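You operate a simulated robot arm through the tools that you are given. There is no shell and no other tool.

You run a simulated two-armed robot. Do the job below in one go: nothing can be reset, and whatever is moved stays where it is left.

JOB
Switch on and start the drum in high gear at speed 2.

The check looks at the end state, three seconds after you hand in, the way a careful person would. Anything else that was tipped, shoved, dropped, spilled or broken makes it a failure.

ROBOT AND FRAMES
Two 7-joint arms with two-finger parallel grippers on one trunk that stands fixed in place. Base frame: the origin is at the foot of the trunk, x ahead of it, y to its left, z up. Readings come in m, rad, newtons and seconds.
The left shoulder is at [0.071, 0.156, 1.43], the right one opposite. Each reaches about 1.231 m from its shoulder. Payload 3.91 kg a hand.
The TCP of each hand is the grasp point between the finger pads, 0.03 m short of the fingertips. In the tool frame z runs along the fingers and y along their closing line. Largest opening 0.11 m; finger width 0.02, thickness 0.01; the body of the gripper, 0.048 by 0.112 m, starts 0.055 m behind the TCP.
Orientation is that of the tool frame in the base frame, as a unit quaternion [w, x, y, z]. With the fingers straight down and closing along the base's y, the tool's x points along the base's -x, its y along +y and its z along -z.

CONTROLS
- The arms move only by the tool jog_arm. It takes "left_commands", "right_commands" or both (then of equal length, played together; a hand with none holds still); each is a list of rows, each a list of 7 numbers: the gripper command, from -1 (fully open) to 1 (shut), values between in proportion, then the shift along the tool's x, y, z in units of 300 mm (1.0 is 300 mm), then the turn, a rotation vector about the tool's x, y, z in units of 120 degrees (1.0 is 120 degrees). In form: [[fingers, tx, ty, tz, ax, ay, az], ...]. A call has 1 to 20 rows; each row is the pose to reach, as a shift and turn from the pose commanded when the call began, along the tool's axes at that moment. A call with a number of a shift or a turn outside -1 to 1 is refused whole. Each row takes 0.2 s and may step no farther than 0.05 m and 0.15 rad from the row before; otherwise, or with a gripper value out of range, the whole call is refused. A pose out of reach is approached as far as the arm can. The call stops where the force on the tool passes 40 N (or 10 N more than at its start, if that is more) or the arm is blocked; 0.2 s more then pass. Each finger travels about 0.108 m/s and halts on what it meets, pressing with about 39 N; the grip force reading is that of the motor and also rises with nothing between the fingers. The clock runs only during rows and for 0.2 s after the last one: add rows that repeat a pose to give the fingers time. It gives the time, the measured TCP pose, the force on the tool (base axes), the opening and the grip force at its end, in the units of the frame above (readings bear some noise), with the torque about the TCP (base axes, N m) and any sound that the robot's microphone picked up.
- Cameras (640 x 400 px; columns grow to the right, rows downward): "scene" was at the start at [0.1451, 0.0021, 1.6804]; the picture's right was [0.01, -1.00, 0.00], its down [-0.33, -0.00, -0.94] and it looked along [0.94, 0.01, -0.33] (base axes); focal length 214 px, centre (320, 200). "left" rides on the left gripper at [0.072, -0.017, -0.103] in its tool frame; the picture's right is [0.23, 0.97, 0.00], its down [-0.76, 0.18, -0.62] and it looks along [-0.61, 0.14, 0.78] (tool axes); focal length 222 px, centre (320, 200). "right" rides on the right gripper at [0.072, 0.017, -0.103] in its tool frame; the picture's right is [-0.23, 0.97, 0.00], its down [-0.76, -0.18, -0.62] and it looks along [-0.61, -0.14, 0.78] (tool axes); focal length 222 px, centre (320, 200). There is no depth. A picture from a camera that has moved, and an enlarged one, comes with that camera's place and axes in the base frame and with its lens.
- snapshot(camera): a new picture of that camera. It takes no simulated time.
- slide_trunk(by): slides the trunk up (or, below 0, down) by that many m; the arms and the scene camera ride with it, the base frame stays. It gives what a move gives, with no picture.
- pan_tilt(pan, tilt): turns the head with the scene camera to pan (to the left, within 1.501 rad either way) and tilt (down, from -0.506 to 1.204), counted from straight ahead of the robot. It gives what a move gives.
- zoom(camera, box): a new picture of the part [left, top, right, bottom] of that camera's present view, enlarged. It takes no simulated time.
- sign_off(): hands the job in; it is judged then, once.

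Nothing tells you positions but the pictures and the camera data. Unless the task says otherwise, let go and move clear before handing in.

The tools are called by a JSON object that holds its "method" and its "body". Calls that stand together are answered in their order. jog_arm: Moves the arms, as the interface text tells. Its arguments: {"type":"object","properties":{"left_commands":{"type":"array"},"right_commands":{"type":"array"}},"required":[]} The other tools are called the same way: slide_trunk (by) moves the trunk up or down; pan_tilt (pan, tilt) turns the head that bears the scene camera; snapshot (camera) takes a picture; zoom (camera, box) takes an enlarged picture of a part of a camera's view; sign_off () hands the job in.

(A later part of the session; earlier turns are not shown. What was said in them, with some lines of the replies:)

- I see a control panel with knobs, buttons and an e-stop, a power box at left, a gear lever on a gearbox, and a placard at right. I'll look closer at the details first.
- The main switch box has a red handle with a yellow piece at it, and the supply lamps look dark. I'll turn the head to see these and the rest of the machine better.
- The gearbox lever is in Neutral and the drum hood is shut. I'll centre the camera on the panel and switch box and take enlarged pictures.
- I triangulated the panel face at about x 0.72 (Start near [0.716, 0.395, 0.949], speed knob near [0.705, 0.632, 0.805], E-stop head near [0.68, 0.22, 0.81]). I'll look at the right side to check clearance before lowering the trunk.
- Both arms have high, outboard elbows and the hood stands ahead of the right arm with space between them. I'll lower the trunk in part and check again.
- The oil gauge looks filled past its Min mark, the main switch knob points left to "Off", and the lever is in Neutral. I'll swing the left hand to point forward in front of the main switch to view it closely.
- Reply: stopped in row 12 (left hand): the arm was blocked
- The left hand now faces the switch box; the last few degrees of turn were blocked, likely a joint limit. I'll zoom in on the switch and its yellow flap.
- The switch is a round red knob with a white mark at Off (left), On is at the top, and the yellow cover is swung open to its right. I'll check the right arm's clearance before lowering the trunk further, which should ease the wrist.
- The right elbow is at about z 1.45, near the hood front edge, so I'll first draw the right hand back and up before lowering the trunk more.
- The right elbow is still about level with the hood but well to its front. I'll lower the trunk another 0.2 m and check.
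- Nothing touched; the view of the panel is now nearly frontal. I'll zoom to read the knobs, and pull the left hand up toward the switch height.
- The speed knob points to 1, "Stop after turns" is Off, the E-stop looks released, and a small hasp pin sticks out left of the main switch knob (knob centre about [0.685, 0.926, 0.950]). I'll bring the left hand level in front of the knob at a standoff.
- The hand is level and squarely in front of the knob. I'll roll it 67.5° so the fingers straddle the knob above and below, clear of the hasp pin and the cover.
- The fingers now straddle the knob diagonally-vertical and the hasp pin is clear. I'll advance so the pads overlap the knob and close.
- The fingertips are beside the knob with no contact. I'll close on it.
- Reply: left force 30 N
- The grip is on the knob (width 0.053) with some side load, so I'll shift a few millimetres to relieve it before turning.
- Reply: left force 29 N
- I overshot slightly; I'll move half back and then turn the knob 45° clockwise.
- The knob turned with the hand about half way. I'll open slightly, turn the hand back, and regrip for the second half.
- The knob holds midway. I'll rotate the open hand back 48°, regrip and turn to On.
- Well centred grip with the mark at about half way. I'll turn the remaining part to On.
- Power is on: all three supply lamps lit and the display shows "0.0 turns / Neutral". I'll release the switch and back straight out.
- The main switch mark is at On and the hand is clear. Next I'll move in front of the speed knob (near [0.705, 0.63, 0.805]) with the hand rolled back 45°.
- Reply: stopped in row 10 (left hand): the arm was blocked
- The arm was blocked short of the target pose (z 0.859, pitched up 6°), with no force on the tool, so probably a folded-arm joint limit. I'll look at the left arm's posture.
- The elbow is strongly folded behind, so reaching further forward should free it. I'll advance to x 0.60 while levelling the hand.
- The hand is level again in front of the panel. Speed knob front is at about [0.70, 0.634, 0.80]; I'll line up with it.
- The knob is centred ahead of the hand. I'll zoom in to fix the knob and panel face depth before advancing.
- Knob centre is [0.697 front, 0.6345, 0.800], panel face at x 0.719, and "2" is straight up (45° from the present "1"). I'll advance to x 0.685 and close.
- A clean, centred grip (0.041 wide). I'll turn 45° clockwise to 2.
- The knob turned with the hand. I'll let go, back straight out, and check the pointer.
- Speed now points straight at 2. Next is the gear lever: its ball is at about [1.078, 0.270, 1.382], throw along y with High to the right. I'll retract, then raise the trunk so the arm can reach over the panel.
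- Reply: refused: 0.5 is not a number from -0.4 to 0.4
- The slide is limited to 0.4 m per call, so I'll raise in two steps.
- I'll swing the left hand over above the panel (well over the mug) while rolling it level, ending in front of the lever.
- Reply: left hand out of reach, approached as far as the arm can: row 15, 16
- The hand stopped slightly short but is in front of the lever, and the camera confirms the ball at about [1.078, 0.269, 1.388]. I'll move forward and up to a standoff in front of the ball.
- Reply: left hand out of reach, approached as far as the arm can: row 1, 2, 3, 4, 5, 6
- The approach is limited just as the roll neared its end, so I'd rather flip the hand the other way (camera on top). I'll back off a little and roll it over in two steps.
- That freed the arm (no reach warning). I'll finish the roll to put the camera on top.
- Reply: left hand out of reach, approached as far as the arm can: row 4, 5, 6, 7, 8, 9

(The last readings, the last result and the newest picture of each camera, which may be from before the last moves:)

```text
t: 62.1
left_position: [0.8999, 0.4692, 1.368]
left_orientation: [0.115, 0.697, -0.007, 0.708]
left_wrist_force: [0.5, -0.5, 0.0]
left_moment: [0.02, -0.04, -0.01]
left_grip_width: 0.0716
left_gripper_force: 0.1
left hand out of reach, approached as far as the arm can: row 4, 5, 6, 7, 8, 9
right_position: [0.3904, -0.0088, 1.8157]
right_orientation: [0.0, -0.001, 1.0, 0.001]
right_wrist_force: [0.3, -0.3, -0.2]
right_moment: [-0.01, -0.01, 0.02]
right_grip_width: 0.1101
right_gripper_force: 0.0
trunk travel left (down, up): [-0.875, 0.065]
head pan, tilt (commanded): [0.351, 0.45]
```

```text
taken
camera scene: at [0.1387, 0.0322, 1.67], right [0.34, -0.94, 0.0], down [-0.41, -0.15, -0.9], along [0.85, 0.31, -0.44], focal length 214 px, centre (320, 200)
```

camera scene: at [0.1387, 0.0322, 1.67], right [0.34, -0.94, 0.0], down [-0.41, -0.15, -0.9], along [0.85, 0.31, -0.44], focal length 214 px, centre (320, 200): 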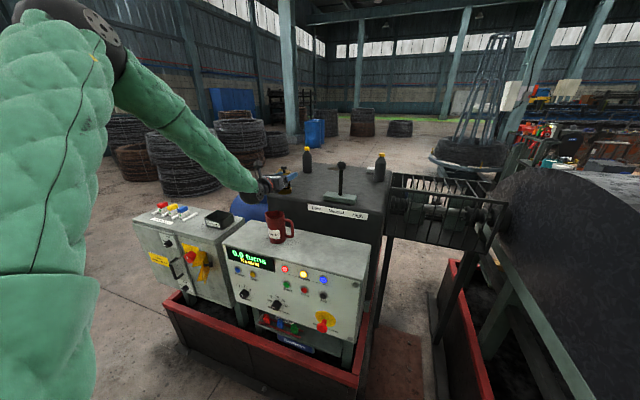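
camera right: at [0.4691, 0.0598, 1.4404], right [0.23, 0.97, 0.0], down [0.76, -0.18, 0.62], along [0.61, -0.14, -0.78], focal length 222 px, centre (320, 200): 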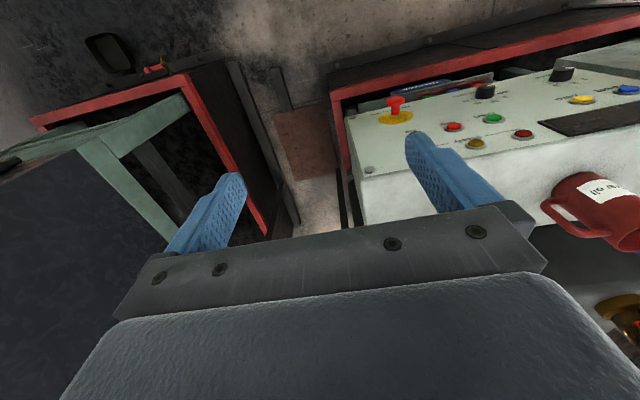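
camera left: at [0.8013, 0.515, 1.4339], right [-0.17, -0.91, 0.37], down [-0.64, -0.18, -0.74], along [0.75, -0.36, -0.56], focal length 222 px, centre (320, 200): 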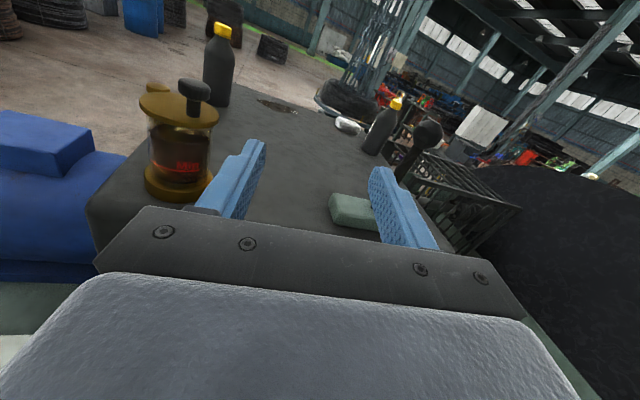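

Rolling that far hits the limit on the other side, so a roll of about 90° is the comfortable one: I'll use closed fingers and push the lever shaft from its left side. The gauge also clearly shows oil above Min. I'll roll back first.

{"method": "jog_arm", "body": {"left_commands": [[0, 0, 0, 0, 0, 0, -0.0625], [0.3, 0, 0, -0.05, 0, 0, -0.125], [0.6, 0, 0, -0.1, 0, 0, -0.1875], [0.9, 0, 0, -0.15, 0, 0, -0.25], [1, 0, 0, -0.15, 0, 0, -0.3125], [1, 0, 0, -0.15, 0, 0, -0.375], [1, 0, 0, -0.15, 0, 0, -0.4375], [1, 0, 0, -0.15, 0, 0, -0.5], [1, 0, 0, -0.15, 0, 0, -0.5625], [1, 0, 0, -0.15, 0, 0, -0.625], [1, 0, 0, -0.15, 0, 0, -0.675]]}}

{"method": "snapshot", "body": {"camera": "left"}}

```text
t: 64.5
left_position: [0.8552, 0.4719, 1.3674]
left_orientation: [0.548, 0.533, 0.449, 0.463]
left_wrist_force: [0.1, -0.5, -0.6]
left_moment: [-0.03, -0.03, 0.01]
left_grip_width: 0.0
left_gripper_force: 37.9
right_position: [0.3905, -0.0087, 1.8167]
right_orientation: [0.001, 0.001, 1.0, 0.001]
right_wrist_force: [0.5, 0.4, -1.1]
right_moment: [-0.04, -0.01, 0.03]
right_grip_width: 0.1103
right_gripper_force: 0.1
trunk travel left (down, up): [-0.875, 0.065]
head pan, tilt (commanded): [0.351, 0.45]
```

```text
taken
camera left: at [0.7662, 0.5613, 1.3479], right [0.01, 0.23, 0.97], down [-0.75, -0.64, 0.16], along [0.66, -0.73, 0.16], focal length 222 px, centre (320, 200)
```

left: 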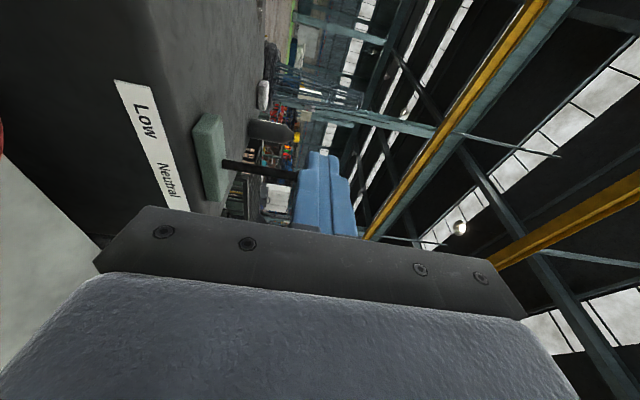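

Fingers are closed, roll 90°. I'll move to a standoff left of the lever and straighten the yaw.

{"method": "jog_arm", "body": {"left_commands": [[1, -0.066, -0.02, 0.08, 0, 0.014, 0], [1, -0.132, -0.04, 0.16, 0, 0.027, 0], [1, -0.198, -0.06, 0.24, 0, 0.04, 0], [1, -0.264, -0.08, 0.325, 0, 0.054, 0], [1, -0.33, -0.1, 0.406, 0, 0.067, 0], [1, -0.397, -0.12, 0.487, 0, 0.081, 0]]}}

{"method": "snapshot", "body": {"camera": "left"}}

{"method": "zoom", "body": {"camera": "scene", "box": [220, 120, 420, 260]}}

```text
t: 65.9
left_position: [0.9822, 0.3392, 1.3299]
left_orientation: [0.513, 0.494, 0.487, 0.505]
left_wrist_force: [-0.1, 0.0, -0.2]
left_moment: [0.03, 0.03, -0.02]
left_grip_width: 0.0003
left_gripper_force: 37.8
left hand out of reach, approached as far as the arm can: row 6
right_position: [0.3903, -0.0076, 1.8157]
right_orientation: [0.0, 0.001, 1.0, 0.0]
right_wrist_force: [-0.9, -0.7, -0.3]
right_moment: [-0.02, -0.02, 0.01]
right_grip_width: 0.1103
right_gripper_force: 0.1
trunk travel left (down, up): [-0.875, 0.065]
head pan, tilt (commanded): [0.351, 0.45]
```

```text
taken
camera left: at [0.8807, 0.4131, 1.3094], right [-0.03, 0.23, 0.97], down [-0.64, -0.75, 0.15], along [0.77, -0.62, 0.17], focal length 222 px, centre (320, 200)
```

left: 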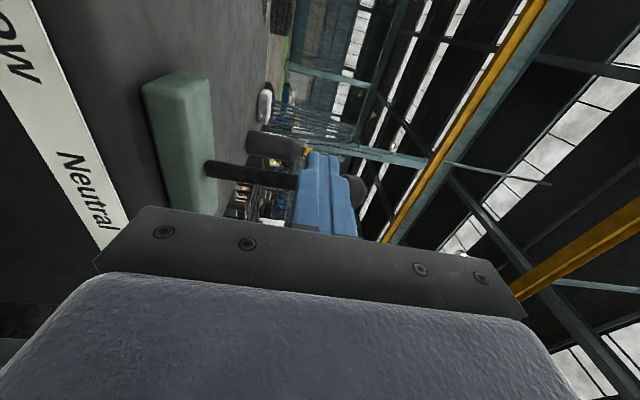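

```text
2.86 times, centred on (320, 190) of scene
camera zoom: at [0.1395, 0.0333, 1.6699], right [0.34, -0.94, 0.0], down [-0.41, -0.15, -0.9], along [0.84, 0.31, -0.44], focal length 613 px, centre (320, 229)
```

zoom: 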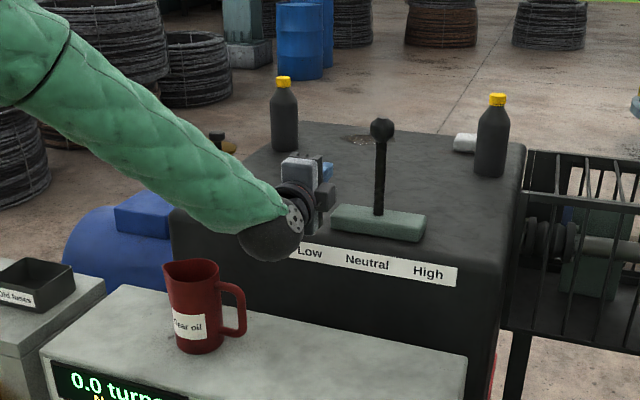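

The fingertips are just left of the lever shaft. I'll advance past the shaft with a slight rightward yaw to stay off the wrist limit.

{"method": "jog_arm", "body": {"left_commands": [[1, -0.015, 0, 0.1, 0, -0.03, 0], [1, -0.04, -0.005, 0.21, 0, -0.06, 0], [1, -0.06, -0.011, 0.311, 0, -0.06, 0]]}}

{"method": "snapshot", "body": {"camera": "left"}}

{"method": "zoom", "body": {"camera": "scene", "box": [220, 120, 420, 260]}}

```text
t: 66.7
left_position: [1.0759, 0.3201, 1.3302]
left_orientation: [0.537, 0.524, 0.459, 0.475]
left_wrist_force: [0.0, 0.6, -0.6]
left_moment: [0.01, 0.01, 0.03]
left_grip_width: 0.0
left_gripper_force: 37.6
right_position: [0.3901, -0.0081, 1.8165]
right_orientation: [0.0, 0.0, 1.0, 0.0]
right_wrist_force: [0.4, 0.8, 0.9]
right_moment: [0.03, -0.02, -0.03]
right_grip_width: 0.1098
right_gripper_force: 0.1
trunk travel left (down, up): [-0.875, 0.065]
head pan, tilt (commanded): [0.351, 0.45]
```

```text
taken
camera left: at [0.9827, 0.4049, 1.3111], right [0.0, 0.23, 0.97], down [-0.72, -0.68, 0.16], along [0.7, -0.7, 0.16], focal length 222 px, centre (320, 200)
```

left: 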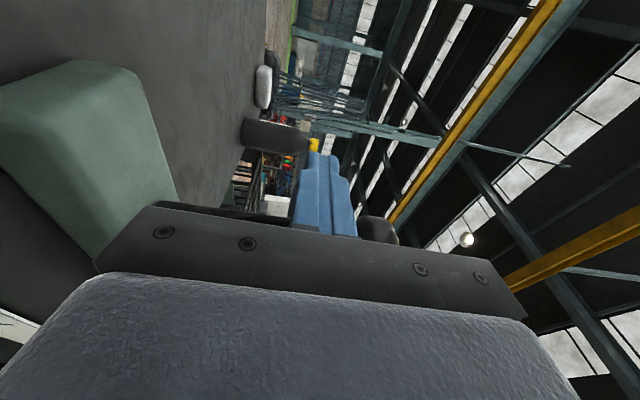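

```text
2.86 times, centred on (320, 190) of scene
camera zoom: at [0.1395, 0.0325, 1.6699], right [0.34, -0.94, 0.0], down [-0.41, -0.15, -0.9], along [0.84, 0.31, -0.44], focal length 613 px, centre (320, 229)
```

zoom: 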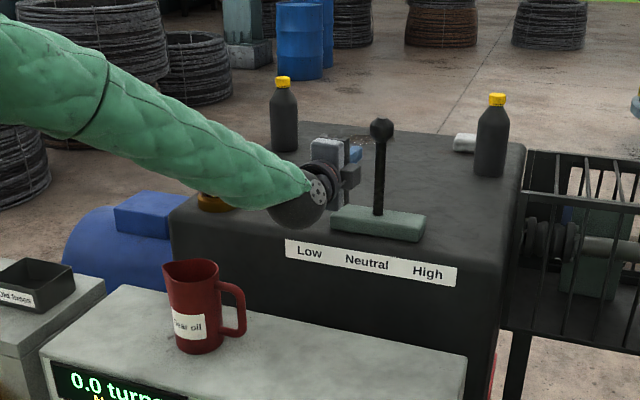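

The closed fingers lie alongside the shaft with a small gap. I'll start pushing right slowly.

{"method": "jog_arm", "body": {"left_commands": [[1, -0.05, 0, 0.006, 0, 0, 0], [1, -0.1, 0, 0.013, 0, 0, 0], [1, -0.15, 0, 0.019, 0, 0, 0], [1, -0.2, 0, 0.025, 0, 0, 0]]}}

{"method": "zoom", "body": {"camera": "scene", "box": [220, 120, 420, 260]}}

```text
t: 67.7
left_position: [1.0612, 0.2656, 1.3403]
left_orientation: [0.537, 0.524, 0.459, 0.475]
left_wrist_force: [0.7, 1.6, -1.4]
left_moment: [0.04, 0.02, 0.03]
left_grip_width: 0.0001
left_gripper_force: 38.0
left hand out of reach, approached as far as the arm can: row 2, 3, 4
right_position: [0.3891, -0.0088, 1.8159]
right_orientation: [0.0, 0.0, 1.0, 0.0]
right_wrist_force: [-1.0, -0.3, -0.1]
right_moment: [-0.03, -0.03, -0.02]
right_grip_width: 0.11
right_gripper_force: 0.1
trunk travel left (down, up): [-0.875, 0.065]
head pan, tilt (commanded): [0.351, 0.45]
```

```text
2.86 times, centred on (320, 190) of scene
camera zoom: at [0.1382, 0.0319, 1.67], right [0.34, -0.94, 0.0], down [-0.41, -0.15, -0.9], along [0.85, 0.31, -0.44], focal length 613 px, centre (320, 229)
```

zoom: 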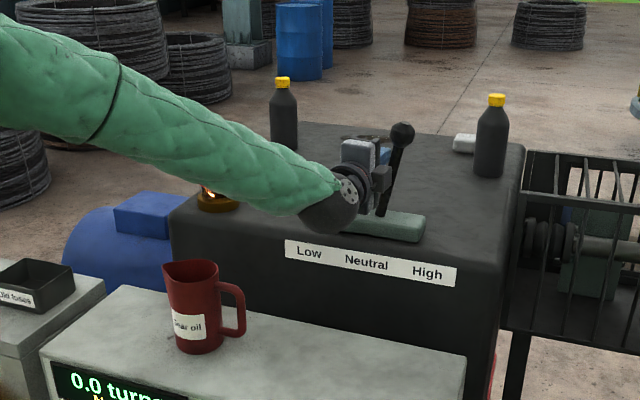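

The lever is tilting right. I'll keep pushing, letting the hand yaw a little more to the right to stay within the wrist's range.

{"method": "jog_arm", "body": {"left_commands": [[1, -0.05, -0.01, 0.02, 0, -0.02, 0], [1, -0.1, -0.02, 0.04, 0, -0.04, 0], [1, -0.15, -0.03, 0.05, 0, -0.06, 0], [1, -0.18, -0.04, 0.06, 0, -0.08, 0]]}}

{"method": "zoom", "body": {"camera": "scene", "box": [200, 120, 420, 280]}}

```text
t: 68.7
left_position: [1.0515, 0.2316, 1.3425]
left_orientation: [0.573, 0.561, 0.415, 0.43]
left_wrist_force: [11.4, 21.0, 4.1]
left_moment: [0.11, -0.21, 0.73]
left_grip_width: 0.0
left_gripper_force: 37.1
left hand out of reach, approached as far as the arm can: row 1, 2, 3, 4
right_position: [0.3904, -0.003, 1.8159]
right_orientation: [-0.001, 0.001, 1.0, -0.002]
right_wrist_force: [0.1, -0.2, 0.2]
right_moment: [-0.01, -0.05, -0.01]
right_grip_width: 0.1102
right_gripper_force: 0.1
trunk travel left (down, up): [-0.875, 0.065]
head pan, tilt (commanded): [0.351, 0.45]
```

```text
2.50 times, centred on (310, 200) of scene
camera zoom: at [0.1401, 0.038, 1.6698], right [0.35, -0.94, 0.0], down [-0.41, -0.15, -0.9], along [0.84, 0.31, -0.44], focal length 536 px, centre (345, 200)
```

zoom: 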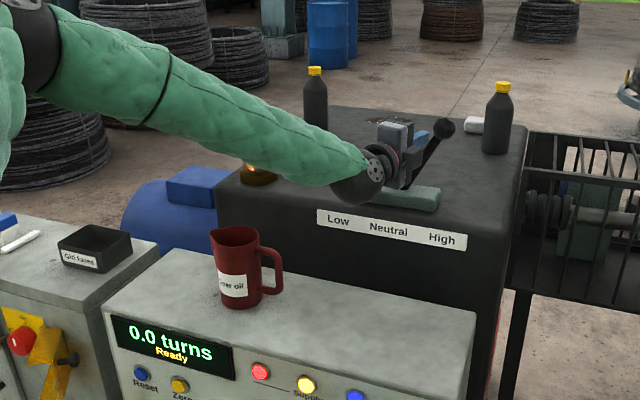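

The display now says "Ready" and the push force rose to about 20 N, so the lever is at its High stop. I'll back away from the lever and check that it stays.

{"method": "jog_arm", "body": {"left_commands": [[1, 0.08, 0, -0.024, 0, 0, 0], [1, 0.16, 0, -0.048, 0, 0, 0], [1, 0.13, 0, -0.16, 0, 0, 0], [1, 0.112, 0, -0.25, 0, 0, 0], [1, 0.096, 0, -0.377, 0, 0, 0], [1, 0.081, 0, -0.52, 0, 0, 0]]}}

{"method": "snapshot", "body": {"camera": "scene"}}

{"method": "zoom", "body": {"camera": "scene", "box": [200, 120, 420, 280]}}

{"method": "zoom", "body": {"camera": "left", "box": [100, 40, 440, 240]}}

```text
t: 70.1
left_position: [0.9042, 0.298, 1.3393]
left_orientation: [0.575, 0.561, 0.413, 0.43]
left_wrist_force: [0.5, 0.1, -1.0]
left_moment: [0.0, 0.01, 0.0]
left_grip_width: 0.0
left_gripper_force: 38.5
right_position: [0.3864, -0.0071, 1.8169]
right_orientation: [0.001, 0.0, 1.0, 0.0]
right_wrist_force: [-0.2, 0.6, 0.7]
right_moment: [-0.01, -0.02, 0.01]
right_grip_width: 0.1102
right_gripper_force: 0.0
trunk travel left (down, up): [-0.875, 0.065]
head pan, tilt (commanded): [0.351, 0.45]
```

```text
taken
camera scene: at [0.1363, 0.0338, 1.6701], right [0.34, -0.94, 0.0], down [-0.41, -0.15, -0.9], along [0.85, 0.31, -0.43], focal length 214 px, centre (320, 200)
```

scene: 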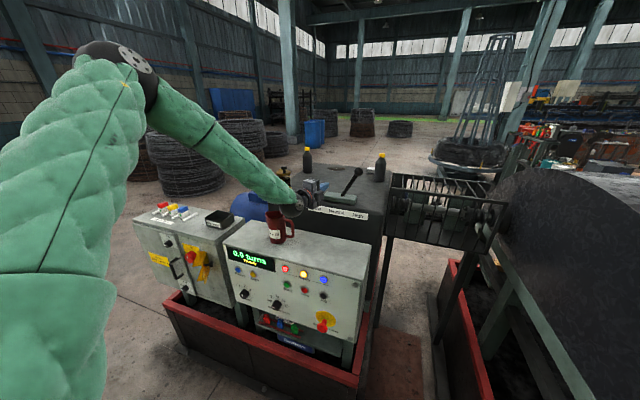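

```text
2.50 times, centred on (310, 200) of scene
camera zoom: at [0.1363, 0.0338, 1.6701], right [0.34, -0.94, 0.0], down [-0.41, -0.15, -0.9], along [0.85, 0.31, -0.43], focal length 536 px, centre (345, 200)
```

zoom: 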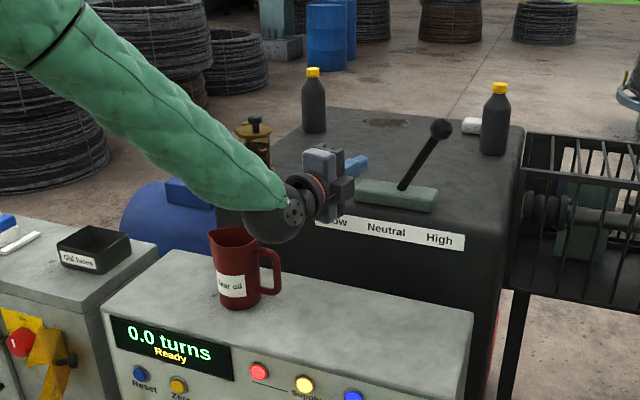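

```text
1.88 times, centred on (270, 140) of left
camera zoom: at [0.8272, 0.3974, 1.3198], right [0.04, 0.22, 0.98], down [-0.82, -0.55, 0.15], along [0.57, -0.81, 0.16], focal length 418 px, centre (414, 313)
```

zoom: 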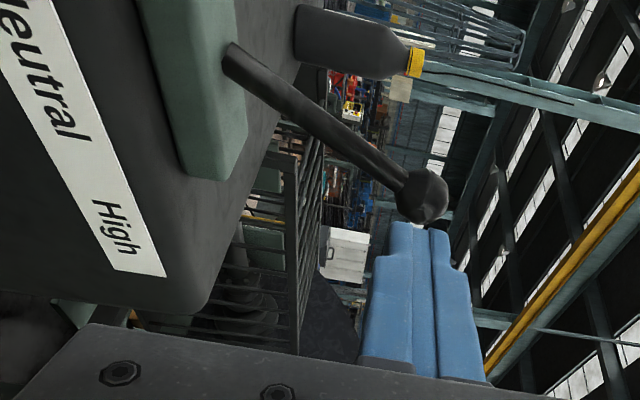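

The lever stays in High and the display reads "Ready". Now I'll withdraw the left hand back over the panel to free air in front, ready to press Start.

{"method": "jog_arm", "body": {"left_commands": [[1, 0.01, 0.02, -0.11, 0, 0, 0], [1, 0.02, 0.04, -0.22, 0, 0, 0], [1, 0.03, 0.06, -0.33, 0, 0, 0], [1, 0.04, 0.08, -0.45, 0, 0, 0], [1, 0.05, 0.093, -0.56, 0, 0, 0], [1, 0.06, 0.093, -0.67, 0, 0, 0], [1, 0.07, 0.093, -0.78, 0, 0, 0], [1, 0.078, 0.093, -0.893, 0, 0, 0]]}}

{"method": "snapshot", "body": {"camera": "scene"}}

```text
t: 71.9
left_position: [0.6527, 0.3956, 1.359]
left_orientation: [0.575, 0.561, 0.413, 0.429]
left_wrist_force: [0.0, -0.1, 0.3]
left_moment: [-0.02, -0.01, -0.03]
left_grip_width: 0.0003
left_gripper_force: 37.9
right_position: [0.3864, -0.0076, 1.8182]
right_orientation: [0.0, -0.001, 1.0, 0.0]
right_wrist_force: [-0.1, 1.2, -0.4]
right_moment: [0.0, -0.04, -0.01]
right_grip_width: 0.11
right_gripper_force: 0.1
trunk travel left (down, up): [-0.875, 0.065]
head pan, tilt (commanded): [0.351, 0.45]
```

```text
taken
camera scene: at [0.1354, 0.034, 1.6703], right [0.34, -0.94, 0.0], down [-0.41, -0.15, -0.9], along [0.85, 0.31, -0.43], focal length 214 px, centre (320, 200)
```

scene: 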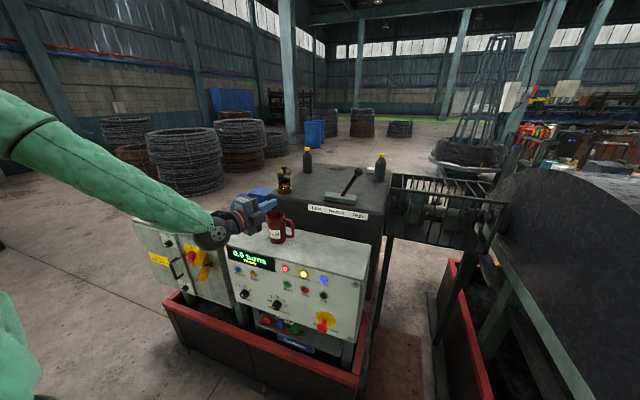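

Clear of the machine top. I'll back off to x 0.55, straighten the yaw, then lower the trunk.

{"method": "jog_arm", "body": {"left_commands": [[1, 0, 0, -0.1, 0, 0.03, 0], [1, 0, 0, -0.2, 0, 0.07, 0], [1, 0, 0, -0.3, 0, 0.1, 0], [1, 0, 0, -0.36, 0, 0.14, 0]]}}

{"method": "slide_trunk", "body": {"by": -0.25}}

{"method": "snapshot", "body": {"camera": "scene"}}

{"method": "snapshot", "body": {"camera": "left"}}

```text
t: 72.9
left_position: [0.5864, 0.4483, 1.3454]
left_orientation: [0.507, 0.493, 0.492, 0.507]
left_wrist_force: [-0.5, -0.4, 0.2]
left_moment: [-0.02, -0.02, -0.01]
left_grip_width: 0.0
left_gripper_force: 37.5
left hand out of reach, approached as far as the arm can: row 3, 4
right_position: [0.3907, -0.0065, 1.8154]
right_orientation: [0.0, -0.001, 1.0, 0.0]
right_wrist_force: [-1.0, -1.1, 0.0]
right_moment: [-0.03, 0.0, -0.02]
right_grip_width: 0.1101
right_gripper_force: 0.1
trunk travel left (down, up): [-0.875, 0.065]
head pan, tilt (commanded): [0.351, 0.45]
```

```text
t: 75.5
left_position: [0.5856, 0.4482, 1.0952]
left_orientation: [0.508, 0.493, 0.492, 0.507]
left_wrist_force: [-0.5, 0.1, 0.1]
left_moment: [-0.05, -0.03, -0.03]
left_grip_width: 0.0
left_gripper_force: 38.1
right_position: [0.3891, -0.0082, 1.5668]
right_orientation: [0.0, 0.0, 1.0, 0.001]
right_wrist_force: [-0.3, -0.4, 0.5]
right_moment: [-0.03, 0.0, 0.0]
right_grip_width: 0.1099
right_gripper_force: 0.0
trunk travel left (down, up): [-0.625, 0.315]
head pan, tilt (commanded): [0.351, 0.45]
```

```text
taken
camera scene: at [0.1381, 0.0326, 1.4201], right [0.34, -0.94, 0.0], down [-0.41, -0.15, -0.9], along [0.85, 0.31, -0.44], focal length 214 px, centre (320, 200)
```

scene: 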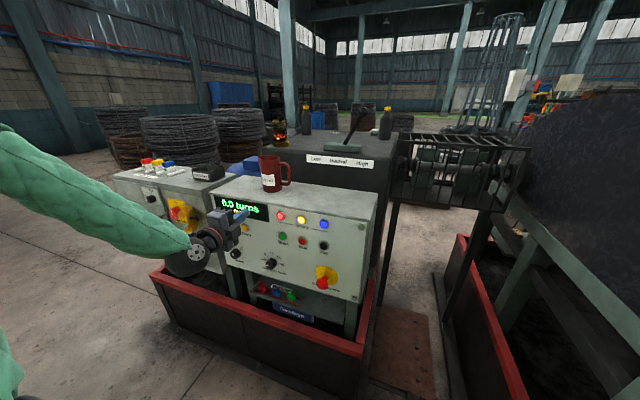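

```text
taken
camera left: at [0.483, 0.5216, 1.0762], right [-0.03, 0.23, 0.97], down [-0.63, -0.76, 0.16], along [0.78, -0.61, 0.16], focal length 222 px, centre (320, 200)
```

left: 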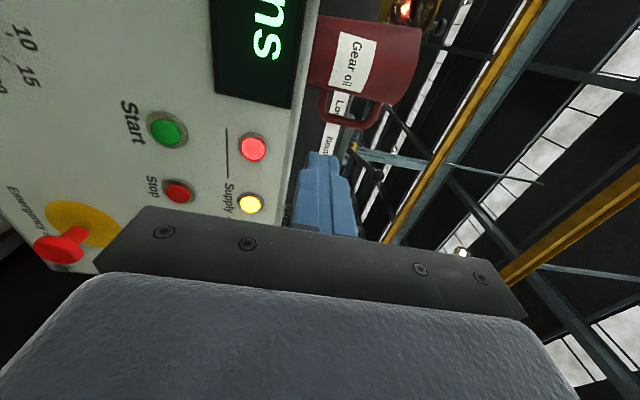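

Start is visible ahead and below. I'll zoom in to fix the button position precisely.

{"method": "zoom", "body": {"camera": "left", "box": [120, 90, 280, 220]}}

{"method": "zoom", "body": {"camera": "scene", "box": [210, 185, 350, 290]}}

```text
3.08 times, centred on (200, 155) of left
camera zoom: at [0.483, 0.5216, 1.0762], right [-0.03, 0.23, 0.97], down [-0.63, -0.76, 0.16], along [0.78, -0.61, 0.16], focal length 684 px, centre (689, 338)
```

zoom: 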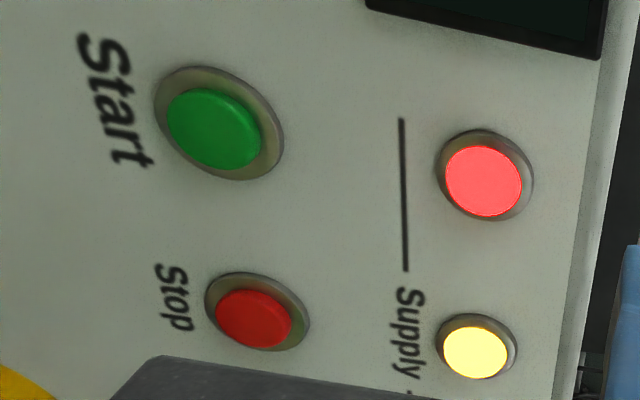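

```text
3.81 times, centred on (280, 238) of scene
camera zoom: at [0.1381, 0.0326, 1.4201], right [0.34, -0.94, 0.0], down [-0.41, -0.15, -0.9], along [0.85, 0.31, -0.44], focal length 817 px, centre (472, 57)
```

zoom: 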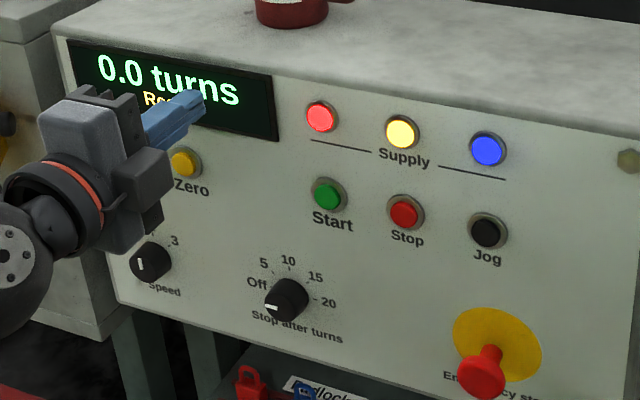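

Start's front is at about [0.7145, 0.396, 0.946]. I'll go to a standoff straight in front of it with closed fingertips.

{"method": "jog_arm", "body": {"left_commands": [[1, -0.035, -0.1, 0.02, 0, 0, 0], [1, -0.07, -0.2, 0.04, 0.005, 0, 0], [1, -0.105, -0.3, 0.06, 0.01, 0, 0], [1, -0.14, -0.4, 0.08, 0.014, 0, 0], [1, -0.174, -0.5, 0.099, 0.014, 0, 0]]}}

{"method": "snapshot", "body": {"camera": "left"}}

{"method": "zoom", "body": {"camera": "scene", "box": [180, 185, 360, 310]}}

```text
t: 76.7
left_position: [0.6183, 0.3978, 0.9473]
left_orientation: [0.501, 0.5, 0.501, 0.499]
left_wrist_force: [0.2, 0.1, 0.2]
left_moment: [0.02, 0.01, -0.01]
left_grip_width: 0.0
left_gripper_force: 37.8
right_position: [0.39, -0.0087, 1.5657]
right_orientation: [-0.001, 0.001, 1.0, 0.0]
right_wrist_force: [0.9, 0.3, 0.8]
right_moment: [0.0, -0.01, 0.01]
right_grip_width: 0.1102
right_gripper_force: 0.0
trunk travel left (down, up): [-0.625, 0.315]
head pan, tilt (commanded): [0.351, 0.45]
```

```text
taken
camera left: at [0.515, 0.47, 0.93], right [0.0, 0.23, 0.97], down [-0.62, -0.76, 0.18], along [0.78, -0.61, 0.14], focal length 222 px, centre (320, 200)
```

left: 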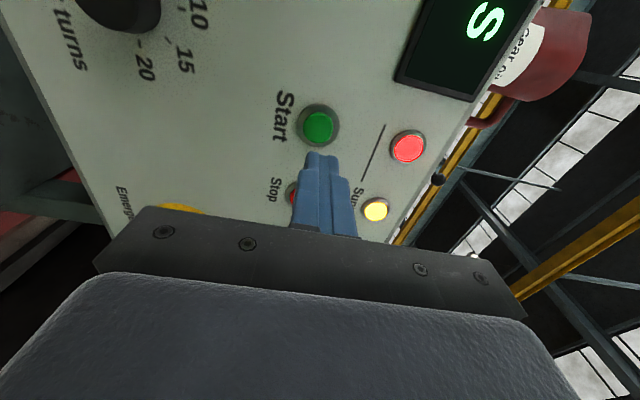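

```text
3.20 times, centred on (270, 248) of scene
camera zoom: at [0.1394, 0.0326, 1.4199], right [0.34, -0.94, 0.0], down [-0.41, -0.15, -0.9], along [0.84, 0.31, -0.44], focal length 686 px, centre (480, 48)
```

zoom: 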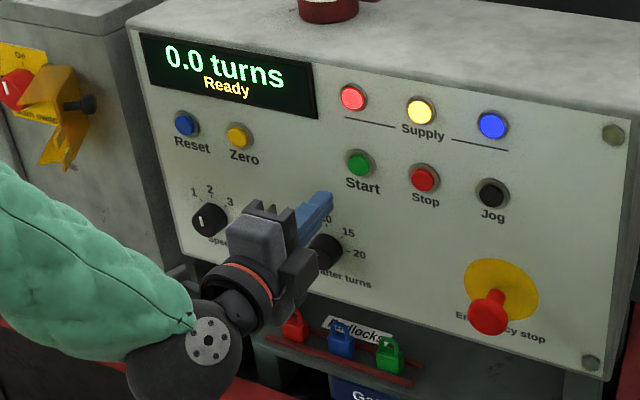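

Aligned within a couple of millimetres, "Ready" shown. I'll press Start.

{"method": "jog_arm", "body": {"left_commands": [[1, -0.006, -0.007, 0.1, 0, 0, 0], [1, -0.006, -0.007, 0.18, 0, 0, 0], [1, -0.006, -0.007, 0.215, 0, 0, 0], [1, -0.006, -0.007, 0.235, 0, 0, 0], [1, -0.006, -0.007, 0.245, 0, 0, 0]]}}

{"method": "zoom", "body": {"camera": "scene", "box": [180, 185, 360, 310]}}

{"method": "snapshot", "body": {"camera": "left"}}

```text
t: 77.9
left_position: [0.69, 0.3955, 0.9442]
left_orientation: [0.5, 0.5, 0.5, 0.499]
left_wrist_force: [-37.5, 9.5, 1.8]
left_moment: [0.21, -0.08, 0.32]
left_grip_width: 0.0
left_gripper_force: 37.6
right_position: [0.3869, -0.0071, 1.5668]
right_orientation: [0.002, 0.0, 1.0, 0.0]
right_wrist_force: [0.5, -0.9, 0.0]
right_moment: [0.02, 0.03, 0.02]
right_grip_width: 0.1098
right_gripper_force: 0.1
trunk travel left (down, up): [-0.625, 0.315]
head pan, tilt (commanded): [0.351, 0.45]
heard: click
```

```text
3.20 times, centred on (270, 248) of scene
camera zoom: at [0.1349, 0.0335, 1.4202], right [0.34, -0.94, 0.0], down [-0.41, -0.15, -0.9], along [0.85, 0.31, -0.43], focal length 686 px, centre (480, 48)
```

zoom: 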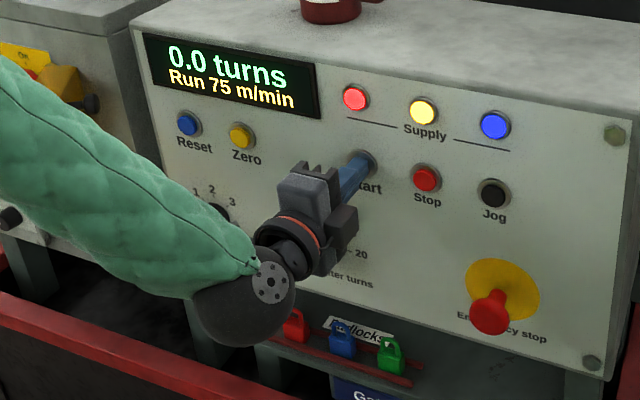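

```text
taken
camera left: at [0.5865, 0.4687, 0.9277], right [0.0, 0.23, 0.97], down [-0.62, -0.76, 0.18], along [0.78, -0.61, 0.14], focal length 222 px, centre (320, 200)
```

left: 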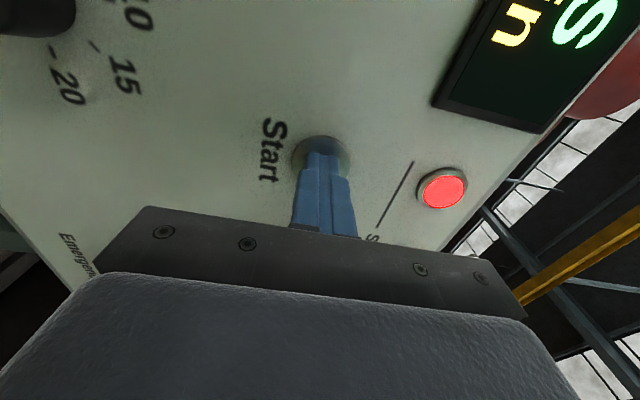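

The click was heard and the display reads "Run 75 m/min". I'll release the button by backing straight out and then confirm that the drum keeps running.

{"method": "jog_arm", "body": {"left_commands": [[1, 0, 0, -0.1, 0, 0, 0], [1, 0, 0, -0.2, 0, 0, 0], [1, 0, 0, -0.3, 0, 0, 0], [1, 0, 0, -0.38, 0, 0, 0]]}}

{"method": "snapshot", "body": {"camera": "scene"}}

{"method": "zoom", "body": {"camera": "scene", "box": [180, 185, 360, 310]}}

```text
t: 78.9
left_position: [0.5803, 0.394, 0.945]
left_orientation: [0.501, 0.5, 0.5, 0.499]
left_wrist_force: [-0.2, -0.6, 0.2]
left_moment: [0.0, -0.04, 0.01]
left_grip_width: 0.0001
left_gripper_force: 37.3
right_position: [0.388, -0.0085, 1.5674]
right_orientation: [0.001, -0.001, 1.0, 0.0]
right_wrist_force: [0.2, -0.6, 0.1]
right_moment: [0.01, -0.05, -0.02]
right_grip_width: 0.1102
right_gripper_force: 0.1
trunk travel left (down, up): [-0.625, 0.315]
head pan, tilt (commanded): [0.351, 0.45]
```

```text
taken
camera scene: at [0.1372, 0.0327, 1.4201], right [0.34, -0.94, 0.0], down [-0.41, -0.15, -0.9], along [0.85, 0.31, -0.43], focal length 214 px, centre (320, 200)
```

scene: 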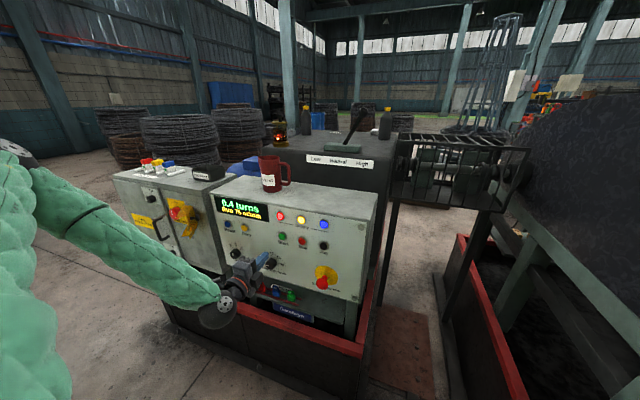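

```text
3.20 times, centred on (270, 248) of scene
camera zoom: at [0.1372, 0.0327, 1.4201], right [0.34, -0.94, 0.0], down [-0.41, -0.15, -0.9], along [0.85, 0.31, -0.43], focal length 686 px, centre (480, 48)
```

zoom: 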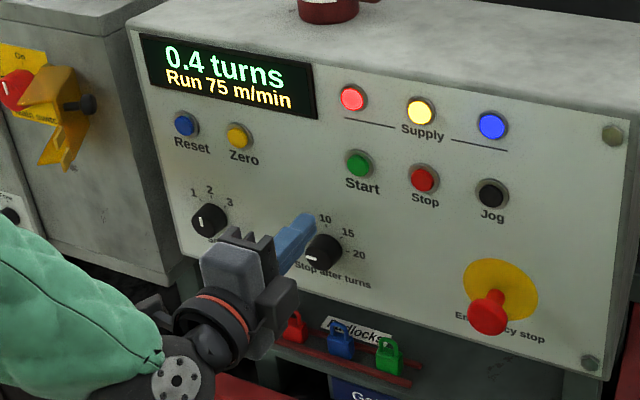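

The drum is running (0.4 turns, 75 m/min) after release. I'll move the hand further clear and check the whole scene once more.

{"method": "jog_arm", "body": {"left_commands": [[1, 0.15, 0, -0.05, 0, 0, 0], [0.5, 0.3, 0, -0.1, 0, 0, 0], [0, 0.45, 0, -0.15, 0, 0, 0], [0, 0.6, 0, -0.15, 0, 0, 0], [0, 0.75, 0, -0.15, 0, 0, 0]]}}

{"method": "slide_trunk", "body": {"by": 0.25}}

{"method": "snapshot", "body": {"camera": "scene"}}

{"method": "zoom", "body": {"camera": "scene", "box": [120, 140, 400, 340]}}

```text
t: 80.1
left_position: [0.5347, 0.6211, 0.9438]
left_orientation: [0.501, 0.5, 0.5, 0.499]
left_wrist_force: [0.5, -0.3, 0.8]
left_moment: [0.0, -0.02, -0.02]
left_grip_width: 0.0549
left_gripper_force: 0.2
right_position: [0.3903, -0.0091, 1.5661]
right_orientation: [-0.001, 0.0, 1.0, 0.001]
right_wrist_force: [-0.5, 0.3, -0.1]
right_moment: [0.02, -0.02, 0.04]
right_grip_width: 0.11
right_gripper_force: 0.0
trunk travel left (down, up): [-0.625, 0.315]
head pan, tilt (commanded): [0.351, 0.45]
```

```text
t: 82.7
left_position: [0.534, 0.6195, 1.1923]
left_orientation: [0.5, 0.5, 0.5, 0.5]
left_wrist_force: [-0.3, -0.4, -0.1]
left_moment: [-0.02, -0.05, 0.01]
left_grip_width: 0.0548
left_gripper_force: 0.1
right_position: [0.3879, -0.0084, 1.8164]
right_orientation: [0.001, 0.001, 1.0, 0.0]
right_wrist_force: [-0.6, 0.4, -0.4]
right_moment: [-0.01, 0.01, -0.01]
right_grip_width: 0.1102
right_gripper_force: 0.1
trunk travel left (down, up): [-0.875, 0.065]
head pan, tilt (commanded): [0.351, 0.45]
```

```text
taken
camera scene: at [0.1383, 0.0328, 1.6699], right [0.34, -0.94, 0.0], down [-0.41, -0.15, -0.9], along [0.85, 0.31, -0.44], focal length 214 px, centre (320, 200)
```

scene: 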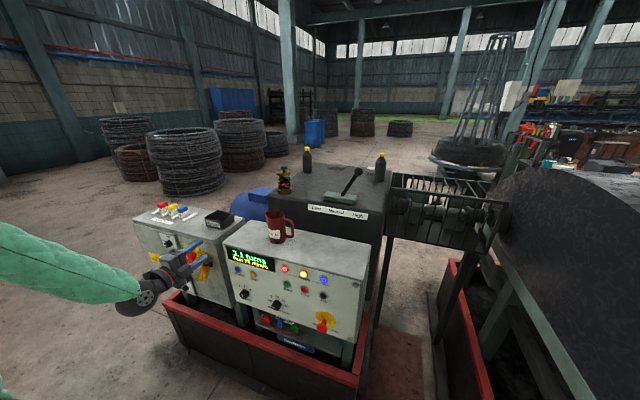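

```text
2.00 times, centred on (260, 240) of scene
camera zoom: at [0.1383, 0.0328, 1.6699], right [0.34, -0.94, 0.0], down [-0.41, -0.15, -0.9], along [0.85, 0.31, -0.44], focal length 429 px, centre (440, 120)
```

zoom: 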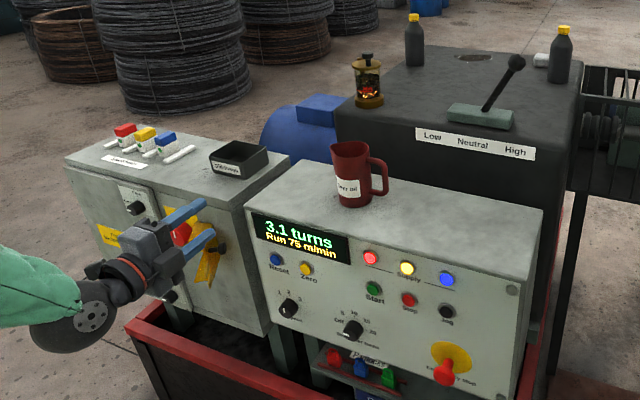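

The display shows 3.1 turns and "Run 75 m/min". The lever is in High, speed is at 2 and all three supply lamps are lit. Nothing else has been moved and both hands are clear, so I'm handing in.

{"method": "sign_off", "body": {}}

```text
The job is handed in.
```

The drum is running in high gear at speed 2. Before I handed in, the display read "3.1 turns" and "Run 75 m/min", and it kept counting after I let go of Start.

- **Power:** the main switch is at On, and all three supply lamps are lit.
- **Speed:** the speed knob points at 2. I left "Stop after turns" at Off, so the drum won't stop by itself.
- **Gear:** the lever is in High and stayed there after I let go.
- **Surroundings:** in the last picture nothing else had been moved, tipped or spilled. I didn't touch the mug, bottles, fuses, padlocks or emergency stop, and both hands are clear of the machine.
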